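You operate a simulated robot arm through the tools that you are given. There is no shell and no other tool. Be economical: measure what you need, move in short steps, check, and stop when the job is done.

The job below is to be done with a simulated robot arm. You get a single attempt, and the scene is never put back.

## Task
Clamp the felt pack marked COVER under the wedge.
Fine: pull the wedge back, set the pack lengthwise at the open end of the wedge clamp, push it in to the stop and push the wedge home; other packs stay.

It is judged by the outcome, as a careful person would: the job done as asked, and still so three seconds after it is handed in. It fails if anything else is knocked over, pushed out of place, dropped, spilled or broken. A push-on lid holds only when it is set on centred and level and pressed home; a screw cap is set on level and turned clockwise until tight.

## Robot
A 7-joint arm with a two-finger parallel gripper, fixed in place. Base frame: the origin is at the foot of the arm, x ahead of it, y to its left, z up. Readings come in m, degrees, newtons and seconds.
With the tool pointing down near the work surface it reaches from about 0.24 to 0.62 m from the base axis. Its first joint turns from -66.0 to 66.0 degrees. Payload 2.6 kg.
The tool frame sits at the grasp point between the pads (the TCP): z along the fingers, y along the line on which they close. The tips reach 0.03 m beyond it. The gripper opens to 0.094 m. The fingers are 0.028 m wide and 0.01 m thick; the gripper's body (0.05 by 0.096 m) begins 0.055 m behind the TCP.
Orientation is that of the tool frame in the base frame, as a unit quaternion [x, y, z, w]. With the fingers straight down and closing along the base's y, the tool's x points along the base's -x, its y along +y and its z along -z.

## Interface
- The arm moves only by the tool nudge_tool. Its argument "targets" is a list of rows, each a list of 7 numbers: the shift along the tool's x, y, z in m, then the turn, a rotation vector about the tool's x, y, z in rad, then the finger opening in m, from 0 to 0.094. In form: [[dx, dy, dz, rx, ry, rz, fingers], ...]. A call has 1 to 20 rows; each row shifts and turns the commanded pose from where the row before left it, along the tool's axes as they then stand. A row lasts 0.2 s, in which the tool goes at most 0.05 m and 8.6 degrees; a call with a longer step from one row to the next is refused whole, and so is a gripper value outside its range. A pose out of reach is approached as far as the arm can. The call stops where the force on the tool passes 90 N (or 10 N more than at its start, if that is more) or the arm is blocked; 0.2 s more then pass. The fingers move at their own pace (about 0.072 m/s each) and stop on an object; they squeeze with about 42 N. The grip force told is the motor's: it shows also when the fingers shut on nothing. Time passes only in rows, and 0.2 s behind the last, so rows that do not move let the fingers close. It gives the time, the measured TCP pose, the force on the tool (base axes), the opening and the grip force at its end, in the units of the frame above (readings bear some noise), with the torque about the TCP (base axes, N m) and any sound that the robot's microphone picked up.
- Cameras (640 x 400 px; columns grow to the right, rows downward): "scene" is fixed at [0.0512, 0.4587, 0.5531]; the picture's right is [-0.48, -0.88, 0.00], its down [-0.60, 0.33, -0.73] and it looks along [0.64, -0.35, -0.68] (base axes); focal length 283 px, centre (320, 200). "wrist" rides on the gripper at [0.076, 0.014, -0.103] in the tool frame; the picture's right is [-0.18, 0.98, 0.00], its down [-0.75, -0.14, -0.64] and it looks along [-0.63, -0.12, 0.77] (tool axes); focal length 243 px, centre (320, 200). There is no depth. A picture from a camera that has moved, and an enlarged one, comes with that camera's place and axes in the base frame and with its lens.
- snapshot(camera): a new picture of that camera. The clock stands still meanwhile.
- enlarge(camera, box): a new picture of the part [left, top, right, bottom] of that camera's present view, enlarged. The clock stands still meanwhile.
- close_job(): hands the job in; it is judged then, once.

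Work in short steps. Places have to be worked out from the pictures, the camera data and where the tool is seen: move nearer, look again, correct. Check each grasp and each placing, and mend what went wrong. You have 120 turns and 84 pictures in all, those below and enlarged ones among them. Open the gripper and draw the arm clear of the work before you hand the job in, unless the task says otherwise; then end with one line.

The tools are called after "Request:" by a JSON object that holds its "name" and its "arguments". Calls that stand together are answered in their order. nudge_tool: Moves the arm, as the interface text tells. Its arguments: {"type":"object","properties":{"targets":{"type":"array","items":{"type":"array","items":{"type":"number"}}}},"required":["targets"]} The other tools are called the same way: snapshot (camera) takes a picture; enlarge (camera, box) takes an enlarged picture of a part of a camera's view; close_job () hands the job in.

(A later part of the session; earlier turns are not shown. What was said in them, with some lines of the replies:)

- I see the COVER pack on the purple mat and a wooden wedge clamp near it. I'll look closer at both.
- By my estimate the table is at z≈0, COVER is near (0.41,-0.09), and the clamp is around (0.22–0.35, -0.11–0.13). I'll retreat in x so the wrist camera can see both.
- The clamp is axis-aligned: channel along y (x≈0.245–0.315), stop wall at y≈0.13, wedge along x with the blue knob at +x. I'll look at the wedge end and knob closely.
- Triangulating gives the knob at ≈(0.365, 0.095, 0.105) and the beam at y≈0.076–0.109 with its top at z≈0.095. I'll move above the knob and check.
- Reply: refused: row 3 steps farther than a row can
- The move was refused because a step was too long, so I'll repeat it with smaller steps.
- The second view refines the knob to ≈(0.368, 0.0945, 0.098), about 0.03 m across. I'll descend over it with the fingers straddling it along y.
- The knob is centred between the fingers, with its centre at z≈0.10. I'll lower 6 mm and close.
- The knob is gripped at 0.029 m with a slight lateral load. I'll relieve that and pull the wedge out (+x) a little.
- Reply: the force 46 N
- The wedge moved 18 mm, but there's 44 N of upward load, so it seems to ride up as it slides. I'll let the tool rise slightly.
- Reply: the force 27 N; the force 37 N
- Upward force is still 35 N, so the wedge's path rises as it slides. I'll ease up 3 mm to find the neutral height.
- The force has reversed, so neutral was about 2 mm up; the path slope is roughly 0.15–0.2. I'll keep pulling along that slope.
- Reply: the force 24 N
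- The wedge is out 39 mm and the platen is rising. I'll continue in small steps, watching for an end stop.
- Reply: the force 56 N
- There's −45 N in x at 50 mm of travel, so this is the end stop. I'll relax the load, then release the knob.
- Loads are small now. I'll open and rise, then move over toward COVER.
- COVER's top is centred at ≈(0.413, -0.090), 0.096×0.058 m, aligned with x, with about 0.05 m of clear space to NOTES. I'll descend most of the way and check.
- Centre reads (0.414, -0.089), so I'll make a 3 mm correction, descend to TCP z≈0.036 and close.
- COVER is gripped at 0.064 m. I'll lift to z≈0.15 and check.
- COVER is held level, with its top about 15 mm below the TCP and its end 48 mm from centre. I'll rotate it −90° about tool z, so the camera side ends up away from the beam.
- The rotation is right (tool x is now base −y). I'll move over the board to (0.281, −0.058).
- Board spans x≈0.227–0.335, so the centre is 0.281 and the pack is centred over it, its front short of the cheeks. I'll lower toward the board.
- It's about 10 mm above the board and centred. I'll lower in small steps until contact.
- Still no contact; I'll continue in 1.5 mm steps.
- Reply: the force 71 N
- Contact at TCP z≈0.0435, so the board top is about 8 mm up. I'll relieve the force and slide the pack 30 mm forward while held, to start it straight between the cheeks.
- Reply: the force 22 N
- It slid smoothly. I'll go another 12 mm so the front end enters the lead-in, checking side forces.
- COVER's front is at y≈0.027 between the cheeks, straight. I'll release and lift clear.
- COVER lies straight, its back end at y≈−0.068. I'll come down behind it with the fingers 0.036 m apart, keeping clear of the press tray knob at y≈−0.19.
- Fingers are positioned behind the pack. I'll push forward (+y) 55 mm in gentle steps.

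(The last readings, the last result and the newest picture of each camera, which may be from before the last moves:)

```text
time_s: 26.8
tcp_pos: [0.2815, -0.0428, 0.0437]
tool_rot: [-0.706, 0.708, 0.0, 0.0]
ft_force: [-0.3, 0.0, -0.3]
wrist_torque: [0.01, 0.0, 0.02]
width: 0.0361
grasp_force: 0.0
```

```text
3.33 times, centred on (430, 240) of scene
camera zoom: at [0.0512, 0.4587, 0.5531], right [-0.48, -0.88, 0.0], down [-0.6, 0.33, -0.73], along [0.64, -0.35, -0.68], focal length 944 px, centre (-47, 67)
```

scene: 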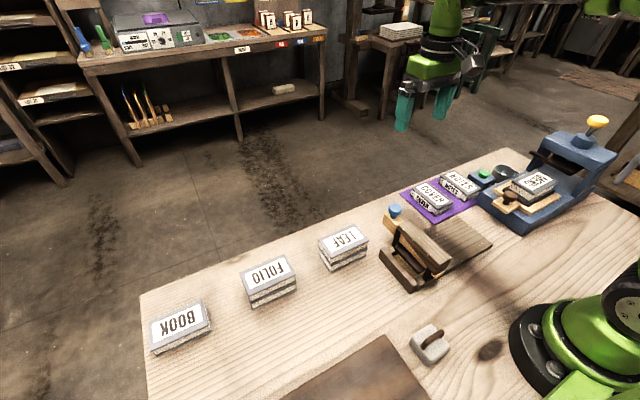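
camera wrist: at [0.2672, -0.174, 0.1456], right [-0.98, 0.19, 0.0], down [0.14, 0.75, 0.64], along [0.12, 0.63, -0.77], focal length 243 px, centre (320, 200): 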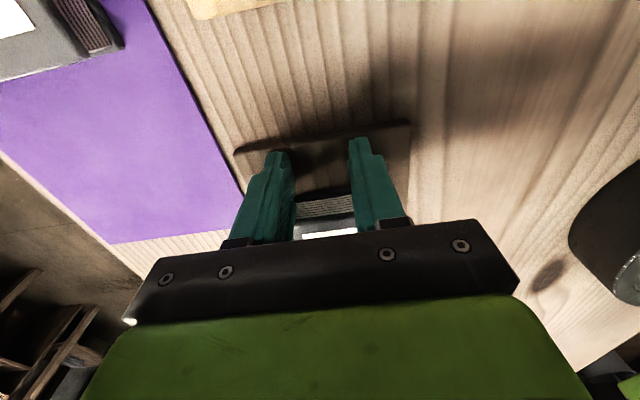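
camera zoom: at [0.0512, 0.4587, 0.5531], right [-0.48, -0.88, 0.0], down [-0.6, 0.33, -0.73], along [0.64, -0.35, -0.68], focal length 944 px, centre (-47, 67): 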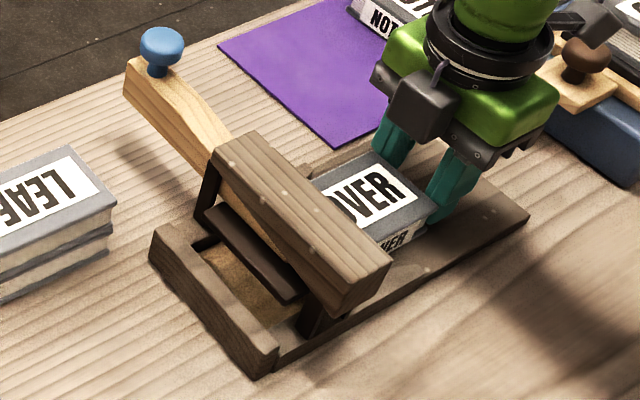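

It slides freely, with the front at y≈0.067, about to enter under the platen. I'll push 35 mm more.

Request:
{"name": "nudge_tool", "arguments": {"targets": [[-0.007, 0, 0, 0, 0, 0, 0.036], [-0.007, 0, 0, 0, 0, 0, 0.036], [-0.007, 0, 0, 0, 0, 0, 0.036], [-0.007, 0, 0, 0, 0, 0, 0.036], [-0.007, 0, 0, 0, 0, 0, 0.036]]}}

Request:
{"name": "enlarge", "arguments": {"camera": "scene", "box": [370, 180, 490, 300]}}

```text
time_s: 28.0
tcp_pos: [0.2808, -0.0084, 0.0435]
tool_rot: [0.707, -0.707, 0.0, 0.0]
ft_force: [-0.1, -1.2, 0.9]
wrist_torque: [0.0, -0.03, 0.01]
width: 0.0359
grasp_force: 0.0
```

```text
3.33 times, centred on (430, 240) of scene
camera zoom: at [0.0512, 0.4587, 0.5531], right [-0.48, -0.88, 0.0], down [-0.6, 0.33, -0.73], along [0.64, -0.35, -0.68], focal length 944 px, centre (-47, 67)
```

zoom: 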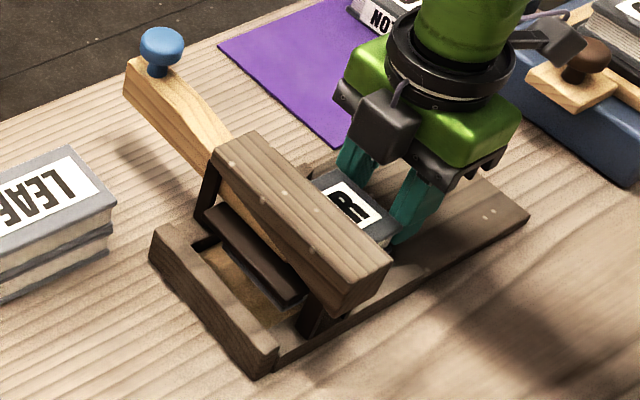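

No resistance yet, and the front should be passing under the platen. I'll push on and watch for the stop.

Request:
{"name": "nudge_tool", "arguments": {"targets": [[-0.006, 0, 0, 0, 0, 0, 0.036], [-0.006, 0, 0, 0, 0, 0, 0.036], [-0.006, 0, 0, 0, 0, 0, 0.036]]}}

Request:
{"name": "enlarge", "arguments": {"camera": "scene", "box": [370, 180, 490, 300]}}

Request:
{"name": "snapshot", "arguments": {"camera": "wrist"}}

```text
time_s: 28.8
tcp_pos: [0.2814, 0.0111, 0.0432]
tool_rot: [-0.707, 0.708, 0.0, 0.0]
ft_force: [-0.7, -0.3, 0.7]
wrist_torque: [-0.04, 0.02, -0.02]
width: 0.0361
grasp_force: 0.0
```

```text
3.33 times, centred on (430, 240) of scene
camera zoom: at [0.0512, 0.4587, 0.5531], right [-0.48, -0.88, 0.0], down [-0.6, 0.33, -0.73], along [0.64, -0.35, -0.68], focal length 944 px, centre (-47, 67)
```

zoom: 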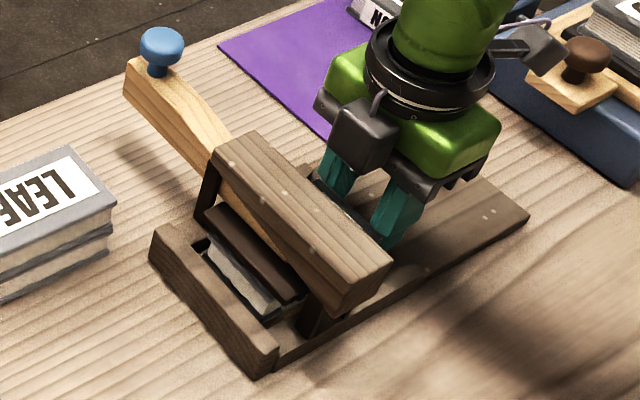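

```text
40 pictures are left
camera wrist: at [0.2674, -0.0664, 0.1462], right [-0.98, 0.19, 0.0], down [0.14, 0.75, 0.64], along [0.12, 0.63, -0.77], focal length 243 px, centre (320, 200)
```

wrist: 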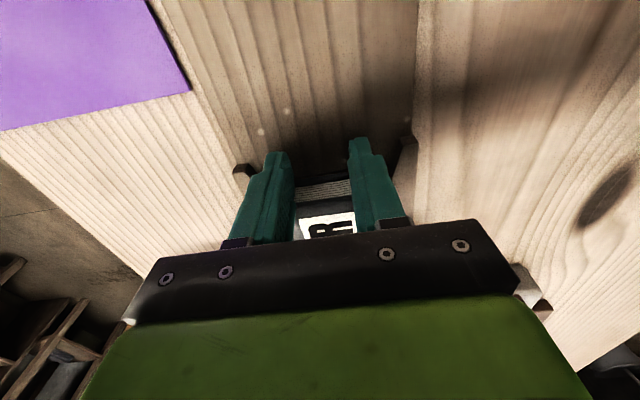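

The pack's front now shows beyond the platen near the stop wall. I'll finish with small steps until it touches the stop.

Request:
{"name": "nudge_tool", "arguments": {"targets": [[-0.004, 0, 0, 0, 0, 0, 0.036], [-0.004, 0, 0, 0, 0, 0, 0.036], [-0.003, 0, 0, 0, 0, 0, 0.036]]}}

Request:
{"name": "enlarge", "arguments": {"camera": "scene", "box": [380, 210, 460, 290]}}

```text
time_s: 29.6
tcp_pos: [0.2825, 0.0204, 0.0431]
tool_rot: [-0.707, 0.707, 0.0, 0.0]
ft_force: [-0.2, -1.9, 0.7]
wrist_torque: [0.0, -0.01, 0.0]
width: 0.0363
grasp_force: 0.0
```

```text
5.00 times, centred on (420, 250) of scene
camera zoom: at [0.0512, 0.4587, 0.5531], right [-0.48, -0.88, 0.0], down [-0.6, 0.33, -0.73], along [0.64, -0.35, -0.68], focal length 1417 px, centre (-180, -50)
```

zoom: 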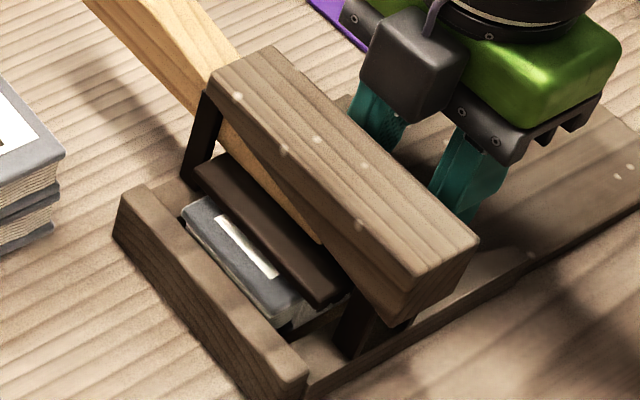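

Nearly at the wall, square to it. I'll push a few more mm until force shows.

Request:
{"name": "nudge_tool", "arguments": {"targets": [[-0.002, 0, 0, 0, 0, 0, 0.036], [-0.002, 0, 0, 0, 0, 0, 0.036], [-0.0015, 0, 0, 0, 0, 0, 0.036]]}}

Request:
{"name": "enlarge", "arguments": {"camera": "scene", "box": [380, 210, 460, 290]}}

```text
time_s: 30.4
tcp_pos: [0.2813, 0.0233, 0.0425]
tool_rot: [-0.705, 0.709, -0.001, -0.002]
ft_force: [-2.0, -43.8, 4.4]
wrist_torque: [-0.25, -0.05, 0.76]
width: 0.0361
grasp_force: 0.0
```

```text
5.00 times, centred on (420, 250) of scene
camera zoom: at [0.0512, 0.4587, 0.5531], right [-0.48, -0.88, 0.0], down [-0.6, 0.33, -0.73], along [0.64, -0.35, -0.68], focal length 1417 px, centre (-180, -50)
```

zoom: 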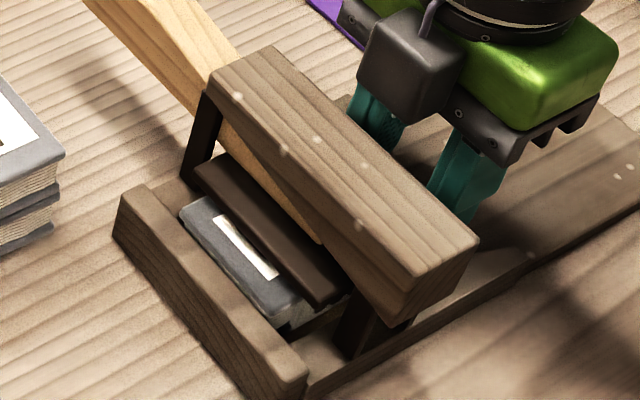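

The pack is against the stop (44 N, pack end y≈0.133). I'll back off, lift, and rotate back to grip the knob along y.

Request:
{"name": "nudge_tool", "arguments": {"targets": [[0.008, 0, 0, 0, 0, 0, 0.036], [0.008, 0, 0, 0, 0, 0, 0.036], [0, 0, -0.03, 0, 0, 0, 0.036], [0, 0, -0.045, 0, 0, 0, 0.036], [0, 0, -0.045, 0, 0, 0, 0.06], [0, 0, -0.04, 0, 0, 0, 0.06], [0, 0, 0, 0, 0, 0.1428, 0.06], [0, 0, 0, 0, 0, 0.1428, 0.06], [0, 0, 0, 0, 0, 0.1428, 0.06], [0, 0, 0, 0, 0, 0.1428, 0.06], [0, 0, 0, 0, 0, 0.1428, 0.06], [0, 0, 0, 0, 0, 0.1428, 0.06], [0, 0, 0, 0, 0, 0.1428, 0.06], [0, 0, 0, 0, 0, 0.1428, 0.06], [0, 0, 0, 0, 0, 0.1428, 0.06], [0, 0, 0, 0, 0, 0.1428, 0.06], [0, 0, 0, 0, 0, 0.1428, 0.06]]}}

Request:
{"name": "snapshot", "arguments": {"camera": "wrist"}}

```text
time_s: 34.0
tcp_pos: [0.282, 0.0094, 0.2036]
tool_rot: [0.001, 1.0, -0.001, 0.0]
ft_force: [-0.3, -0.5, -0.3]
wrist_torque: [-0.01, -0.01, 0.01]
width: 0.0603
grasp_force: 0.0
```

```text
37 pictures are left
camera wrist: at [0.2062, 0.0245, 0.3059], right [0.19, 0.98, 0.0], down [0.75, -0.14, 0.64], along [0.63, -0.12, -0.77], focal length 243 px, centre (320, 200)
```

wrist: 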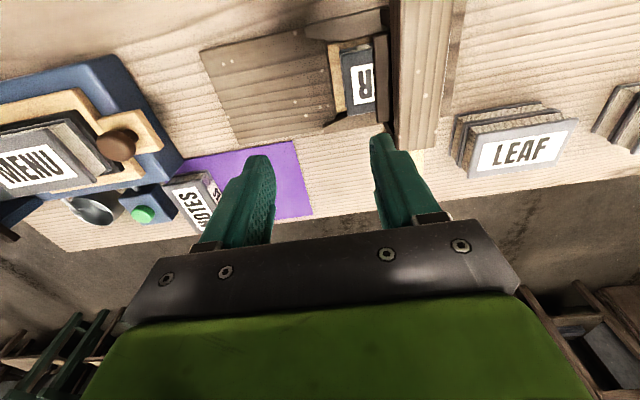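

The pack sits in the channel. I'll move above the knob at (0.417, 0.0945).

Request:
{"name": "nudge_tool", "arguments": {"targets": [[-0.034, 0.021, 0, 0, 0, 0, 0.06], [-0.034, 0.021, 0, 0, 0, 0, 0.06], [-0.034, 0.021, 0, 0, 0, 0, 0.06], [-0.033, 0.022, 0, 0, 0, 0, 0.06], [0, 0, 0.03, 0, 0, 0, 0.06]]}}

Request:
{"name": "snapshot", "arguments": {"camera": "wrist"}}

```text
time_s: 35.2
tcp_pos: [0.4177, 0.0954, 0.1744]
tool_rot: [0.0, 1.0, -0.001, 0.0]
ft_force: [-1.2, -0.7, -0.3]
wrist_torque: [0.0, 0.01, -0.02]
width: 0.0599
grasp_force: 0.1
```

```text
36 pictures are left
camera wrist: at [0.3422, 0.1093, 0.2768], right [0.18, 0.98, 0.0], down [0.75, -0.14, 0.64], along [0.63, -0.12, -0.77], focal length 243 px, centre (320, 200)
```

wrist: 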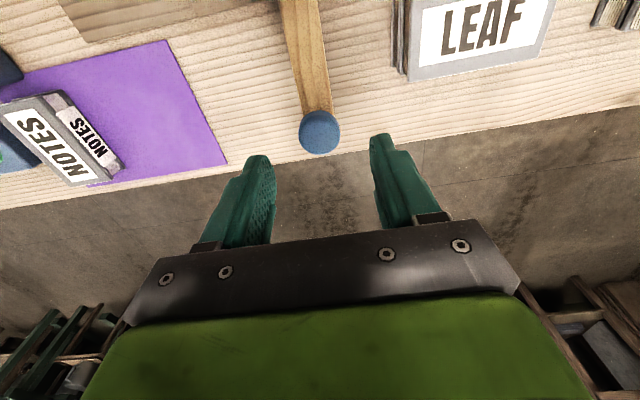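

The knob is right below at ≈(0.417, 0.095, 0.108). I'll descend and grip it.

Request:
{"name": "nudge_tool", "arguments": {"targets": [[0, 0, 0.03, 0, 0, 0, 0.06], [0, 0, 0.025, 0, 0, 0, 0.06], [0, 0, 0.01, 0, 0, 0, 0.06], [0, 0, 0, 0, 0, 0, 0.04], [0, 0, 0, 0, 0, 0, 0.02], [0, 0, 0, 0, 0, 0, 0.02]]}}

```text
time_s: 36.6
tcp_pos: [0.4182, 0.0942, 0.1078]
tool_rot: [0.002, 1.0, -0.001, 0.0]
ft_force: [-0.6, -6.7, -0.2]
wrist_torque: [0.04, -0.1, 0.02]
width: 0.0293
grasp_force: 44.7
```

Gripped. I'll push the wedge in (−x), following the downward slope.

Request:
{"name": "nudge_tool", "arguments": {"targets": [[0.004, -0.0008, 0, 0, 0, 0, 0.02], [0.005, 0, 0.0006, 0, 0, 0, 0.02], [0.005, 0, 0.0006, 0, 0, 0, 0.02]]}}

Request:
{"name": "enlarge", "arguments": {"camera": "scene", "box": [360, 190, 460, 290]}}

```text
time_s: 37.4
tcp_pos: [0.4015, 0.0947, 0.1056]
tool_rot: [0.001, 1.0, 0.0, -0.002]
ft_force: [7.0, -0.6, -31.3]
wrist_torque: [0.01, -0.49, 0.06]
width: 0.0294
grasp_force: 45.3
```

```text
4.00 times, centred on (410, 240) of scene
camera zoom: at [0.0514, 0.4588, 0.553], right [-0.48, -0.88, 0.0], down [-0.6, 0.33, -0.73], along [0.64, -0.35, -0.68], focal length 1133 px, centre (-40, 40)
```

zoom: 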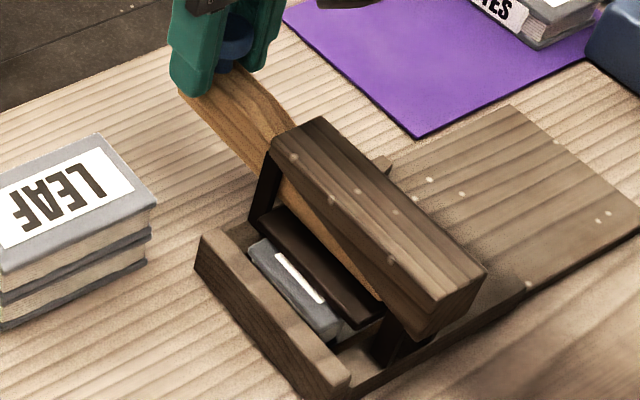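

It's sliding, with a −31 N downward pull meaning I should sit lower. I'll continue with a steeper descent.

Request:
{"name": "nudge_tool", "arguments": {"targets": [[0, 0, 0.002, 0, 0, 0, 0.02], [0.005, 0, 0.0008, 0, 0, 0, 0.02], [0.005, 0, 0.0008, 0, 0, 0, 0.02]]}}

```text
time_s: 38.2
tcp_pos: [0.3931, 0.0951, 0.1039]
tool_rot: [0.001, 1.0, -0.001, 0.001]
ft_force: [5.8, -1.2, -23.0]
wrist_torque: [0.0, 0.24, -0.17]
width: 0.0288
grasp_force: 45.0
```

Request:
{"name": "nudge_tool", "arguments": {"targets": [[0, 0, 0.002, 0, 0, 0, 0.02], [0.005, 0, 0.0008, 0, 0, 0, 0.02], [0.005, 0, 0.0008, 0, 0, 0, 0.02]]}}

Request:
{"name": "enlarge", "arguments": {"camera": "scene", "box": [360, 190, 460, 290]}}

```text
time_s: 39.0
tcp_pos: [0.3847, 0.095, 0.1023]
tool_rot: [0.001, 1.0, 0.0, 0.003]
ft_force: [-3.3, -3.3, 24.7]
wrist_torque: [0.11, 0.39, -0.02]
width: 0.0291
grasp_force: 45.6
```

```text
4.00 times, centred on (410, 240) of scene
camera zoom: at [0.0511, 0.4587, 0.5531], right [-0.48, -0.88, 0.0], down [-0.6, 0.33, -0.73], along [0.64, -0.35, -0.68], focal length 1133 px, centre (-40, 40)
```

zoom: 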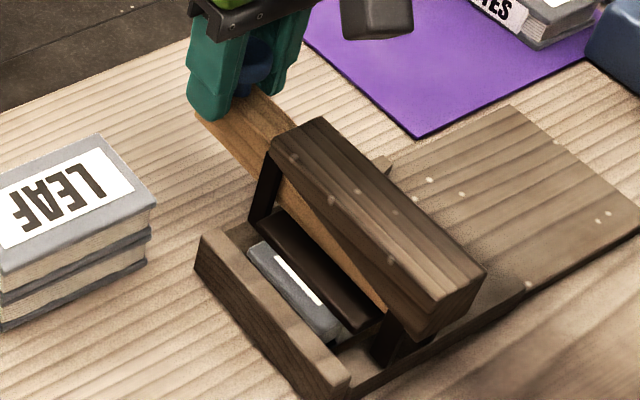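

Platen is lowering onto the pack, and the vertical load flipped slightly. I'll push on level.

Request:
{"name": "nudge_tool", "arguments": {"targets": [[0.004, 0, -0.001, 0, 0, 0, 0.02], [0.004, 0, 0, 0, 0, 0, 0.02]]}}

```text
time_s: 39.6
tcp_pos: [0.3739, 0.0942, 0.0992]
tool_rot: [0.0, 1.0, 0.001, 0.0]
ft_force: [2.5, 4.3, 0.2]
wrist_torque: [-0.01, -0.83, 0.06]
width: 0.0289
grasp_force: 44.9
```

Little resistance yet; I'll continue in 3 mm steps until it tightens.

Request:
{"name": "nudge_tool", "arguments": {"targets": [[0.003, 0, 0.0003, 0, 0, 0, 0.02], [0.003, 0, 0.0003, 0, 0, 0, 0.02]]}}

Request:
{"name": "enlarge", "arguments": {"camera": "scene", "box": [360, 190, 460, 290]}}

```text
time_s: 40.2
tcp_pos: [0.3678, 0.0952, 0.0988]
tool_rot: [-0.001, 1.0, 0.0, -0.003]
ft_force: [10.7, 13.2, -29.3]
wrist_torque: [-0.05, -0.69, -0.06]
width: 0.0291
grasp_force: 45.2
```

```text
4.00 times, centred on (410, 240) of scene
camera zoom: at [0.0513, 0.4588, 0.553], right [-0.48, -0.88, 0.0], down [-0.6, 0.33, -0.73], along [0.64, -0.35, -0.68], focal length 1133 px, centre (-40, 40)
```

zoom: 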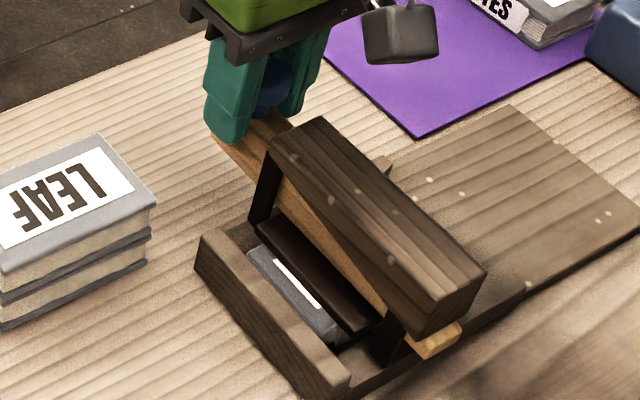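

It's at the wedge's original depth with modest resistance. I'll keep pushing until it firmly stops, lowering a little to cancel the vertical pull.

Request:
{"name": "nudge_tool", "arguments": {"targets": [[0, -0.001, 0.002, 0, 0, 0, 0.02], [0.002, 0, 0, 0, 0, 0, 0.02], [0.002, 0, 0, 0, 0, 0, 0.02], [0.002, 0, 0.0005, 0, 0, 0, 0.02]]}}

Request:
{"name": "enlarge", "arguments": {"camera": "scene", "box": [360, 190, 460, 290]}}

```text
time_s: 41.2
tcp_pos: [0.3656, 0.0939, 0.0998]
tool_rot: [-0.002, 1.0, 0.002, 0.007]
ft_force: [38.6, 30.6, -28.2]
wrist_torque: [-0.14, 0.2, -0.22]
width: 0.0291
grasp_force: 45.4
```

```text
4.00 times, centred on (410, 240) of scene
camera zoom: at [0.0514, 0.4588, 0.553], right [-0.48, -0.88, 0.0], down [-0.6, 0.33, -0.73], along [0.64, -0.35, -0.68], focal length 1133 px, centre (-40, 40)
```

zoom: 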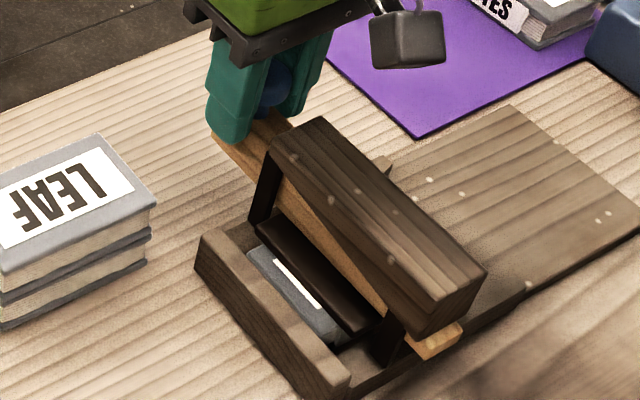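

Resistance has risen to 39 N and the wedge has stopped moving. I'll relieve the lateral load and press slightly more to seat it.

Request:
{"name": "nudge_tool", "arguments": {"targets": [[0, 0.002, 0.001, 0, 0, 0, 0.02], [0.0015, 0, 0, 0, 0, 0, 0.02], [0.0015, 0, 0, 0, 0, 0, 0.02]]}}

Request:
{"name": "enlarge", "arguments": {"camera": "scene", "box": [360, 190, 460, 290]}}

```text
time_s: 42.0
tcp_pos: [0.3656, 0.0948, 0.0999]
tool_rot: [-0.001, 1.0, 0.0, 0.011]
ft_force: [40.6, 8.9, -4.1]
wrist_torque: [-0.01, 0.32, -0.09]
width: 0.0288
grasp_force: 45.0
```

```text
4.00 times, centred on (410, 240) of scene
camera zoom: at [0.0513, 0.4587, 0.5531], right [-0.48, -0.88, 0.0], down [-0.6, 0.33, -0.73], along [0.64, -0.35, -0.68], focal length 1133 px, centre (-40, 40)
```

zoom: 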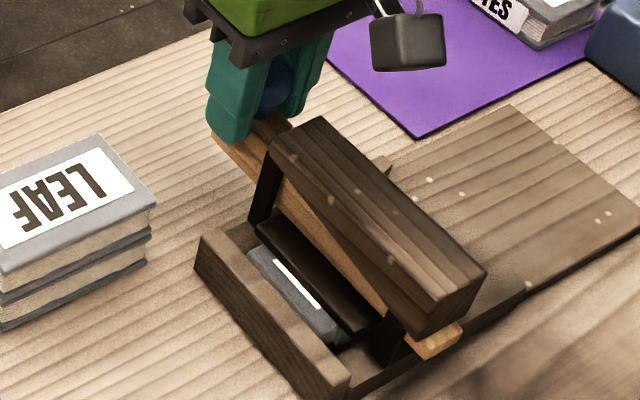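

Force plateaus at 40 N, possibly grip slip on the knob. I'll release, come behind the wedge end with closed fingers, and press it firmly home.

Request:
{"name": "nudge_tool", "arguments": {"targets": [[-0.004, 0, 0, 0, 0, 0, 0.02], [0, 0, 0, 0, 0, 0, 0.06], [0, 0, 0, 0, 0, 0, 0.06], [0, 0, -0.03, 0, 0, 0, 0.06], [0, 0, -0.03, 0, 0, 0, 0.06], [-0.03, 0, 0, 0, 0, 0, 0], [-0.03, 0, 0, 0, 0, 0, 0]]}}

Request:
{"name": "snapshot", "arguments": {"camera": "wrist"}}

Request:
{"name": "enlarge", "arguments": {"camera": "scene", "box": [360, 190, 460, 290]}}

```text
time_s: 43.6
tcp_pos: [0.4242, 0.0949, 0.1578]
tool_rot: [0.0, 1.0, 0.0, 0.0]
ft_force: [-0.1, 0.8, 0.5]
wrist_torque: [-0.01, 0.01, -0.02]
width: 0.0001
grasp_force: 21.0
```

```text
30 pictures are left
camera wrist: at [0.3486, 0.1097, 0.26], right [0.18, 0.98, 0.0], down [0.75, -0.14, 0.64], along [0.63, -0.12, -0.77], focal length 243 px, centre (320, 200)
```

wrist: 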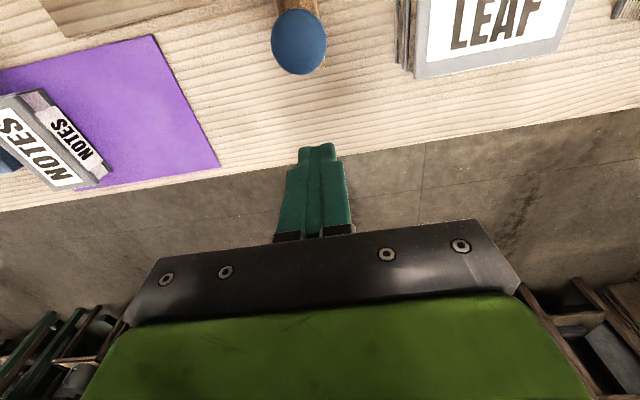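

```text
4.00 times, centred on (410, 240) of scene
camera zoom: at [0.0512, 0.4587, 0.5531], right [-0.48, -0.88, 0.0], down [-0.6, 0.33, -0.73], along [0.64, -0.35, -0.68], focal length 1133 px, centre (-40, 40)
```

zoom: 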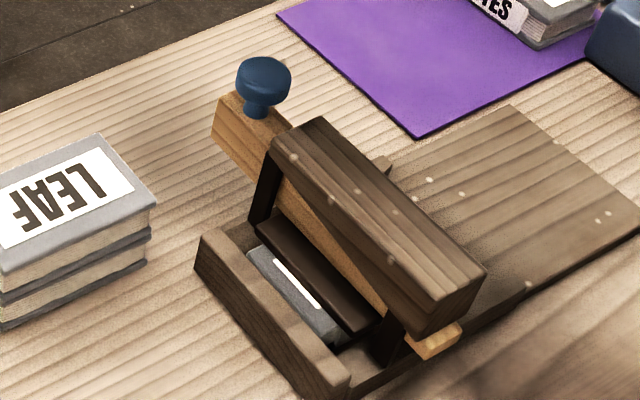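

The wedge stayed in. I'll descend behind it and push −x with closed fingers.

Request:
{"name": "nudge_tool", "arguments": {"targets": [[0, 0, 0.03, 0, 0, 0, 0], [0, 0, 0.03, 0, 0, 0, 0], [0.01, 0, 0.003, 0, 0, 0, 0], [0.01, 0, 0, 0, 0, 0, 0], [0.005, 0, 0, 0, 0, 0, 0], [0.003, 0, 0, 0, 0, 0, 0]]}}

Request:
{"name": "enlarge", "arguments": {"camera": "scene", "box": [360, 190, 460, 290]}}

```text
time_s: 45.0
tcp_pos: [0.3995, 0.0948, 0.0946]
tool_rot: [-0.002, 1.0, 0.001, 0.005]
ft_force: [26.8, 3.3, -13.6]
wrist_torque: [0.04, -0.56, -0.06]
width: 0.0
grasp_force: 33.4
```

```text
4.00 times, centred on (410, 240) of scene
camera zoom: at [0.0513, 0.4588, 0.5531], right [-0.48, -0.88, 0.0], down [-0.6, 0.33, -0.73], along [0.64, -0.35, -0.68], focal length 1133 px, centre (-40, 40)
```

zoom: 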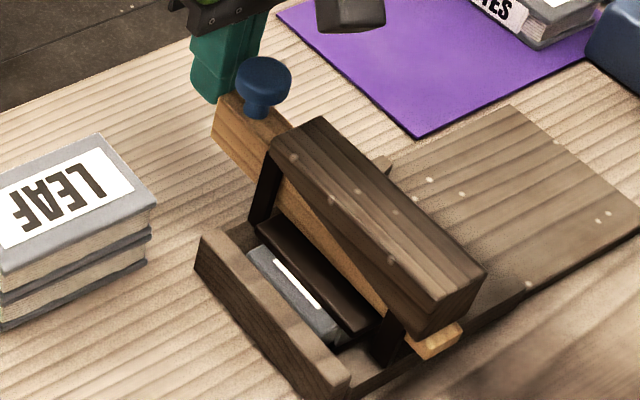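

In contact at 27 N with the wedge not moving. I'll press further, toward 70–80 N.

Request:
{"name": "nudge_tool", "arguments": {"targets": [[0.002, 0, 0, 0, 0, 0, 0], [0.002, 0, 0, 0, 0, 0, 0], [0.002, 0, 0, 0, 0, 0, 0]]}}

Request:
{"name": "enlarge", "arguments": {"camera": "scene", "box": [360, 190, 460, 290]}}

```text
time_s: 45.8
tcp_pos: [0.398, 0.095, 0.0962]
tool_rot: [-0.005, 1.0, 0.001, 0.014]
ft_force: [57.2, 3.9, -30.4]
wrist_torque: [0.04, -1.37, -0.09]
width: 0.0002
grasp_force: 33.6
```

```text
4.00 times, centred on (410, 240) of scene
camera zoom: at [0.0514, 0.4588, 0.553], right [-0.48, -0.88, 0.0], down [-0.6, 0.33, -0.73], along [0.64, -0.35, -0.68], focal length 1133 px, centre (-40, 40)
```

zoom: 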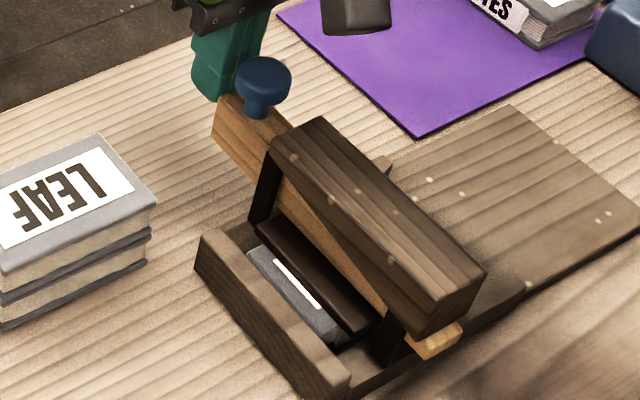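

The wedge doesn't budge at 57 N, so it's home. I'll draw the arm clear and inspect the clamp from both sides.

Request:
{"name": "nudge_tool", "arguments": {"targets": [[-0.012, 0, 0, 0, 0, 0, 0], [-0.02, 0, 0, 0, 0, 0, 0], [0, 0, -0.045, 0, 0, 0, 0], [0, 0, -0.045, 0, 0, 0, 0.04], [0, 0, -0.045, 0, 0, 0, 0.06], [0.04, -0.02, 0, 0, 0, 0, 0.094], [0.04, -0.02, 0, 0, 0, 0, 0.094], [0.04, -0.02, 0, 0, 0, 0, 0.094], [0.04, -0.02, 0, 0, 0, 0, 0.094]]}}

Request:
{"name": "snapshot", "arguments": {"camera": "wrist"}}

Request:
{"name": "enlarge", "arguments": {"camera": "scene", "box": [385, 220, 445, 280]}}

Request:
{"name": "snapshot", "arguments": {"camera": "scene"}}

```text
time_s: 47.8
tcp_pos: [0.262, 0.0135, 0.2288]
tool_rot: [0.0, 1.0, -0.001, 0.0]
ft_force: [-1.2, -0.8, 0.0]
wrist_torque: [0.03, -0.01, -0.03]
width: 0.0939
grasp_force: 0.0
```

```text
26 pictures are left
camera wrist: at [0.1871, 0.0281, 0.3307], right [0.18, 0.98, 0.0], down [0.75, -0.14, 0.64], along [0.63, -0.12, -0.77], focal length 243 px, centre (320, 200)
```

wrist: 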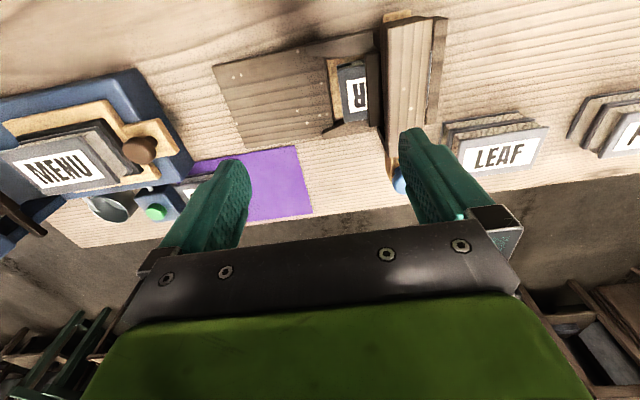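

```text
6.67 times, centred on (415, 250) of scene
camera zoom: at [0.0513, 0.4588, 0.5531], right [-0.48, -0.88, 0.0], down [-0.6, 0.33, -0.73], along [0.64, -0.35, -0.68], focal length 1889 px, centre (-313, -133)
```

zoom: 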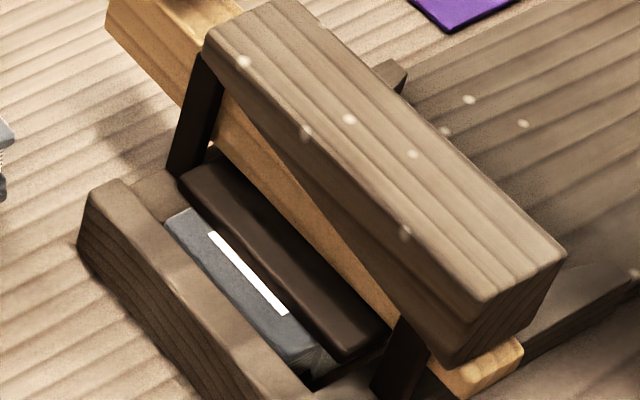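

```text
24 pictures are left
```

scene: 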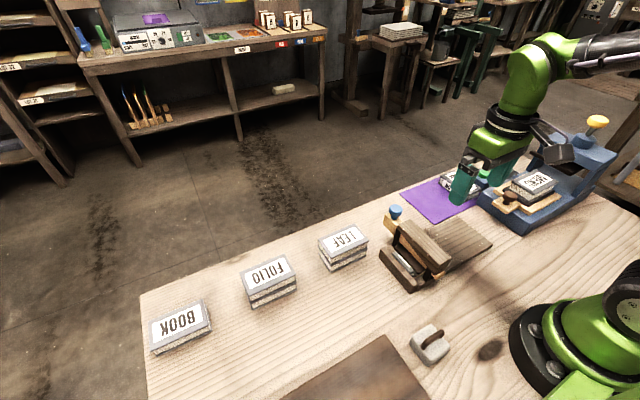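

Everything else is in place. One last enlarged check of the pack's entry side.

Request:
{"name": "enlarge", "arguments": {"camera": "wrist", "box": [300, 0, 460, 140]}}

```text
2.86 times, centred on (380, 70) of wrist
camera zoom: at [0.1871, 0.0281, 0.3307], right [0.18, 0.98, 0.0], down [0.75, -0.14, 0.64], along [0.63, -0.12, -0.77], focal length 693 px, centre (149, 571)
```

zoom: 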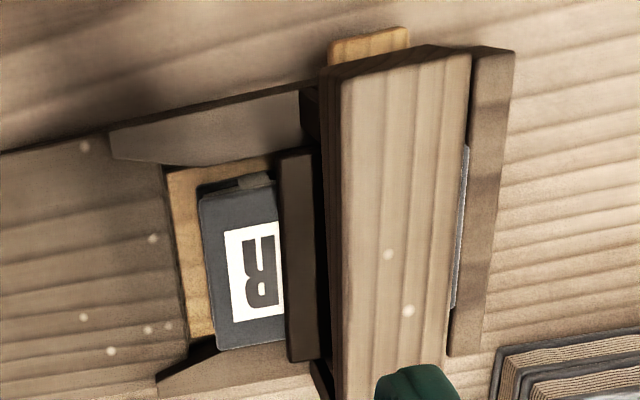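

COVER is against the stop with the platen down on it, the wedge is home, the other packs haven't moved and the arm is clear. Handing in.

Request:
{"name": "close_job", "arguments": {}}

```text
The job is handed in.
```

I've clamped the COVER pack: it is pushed in to the stop and the wedge is home over it. The wedge did not move under a 57 N push. The other packs stayed in place and the arm is clear.
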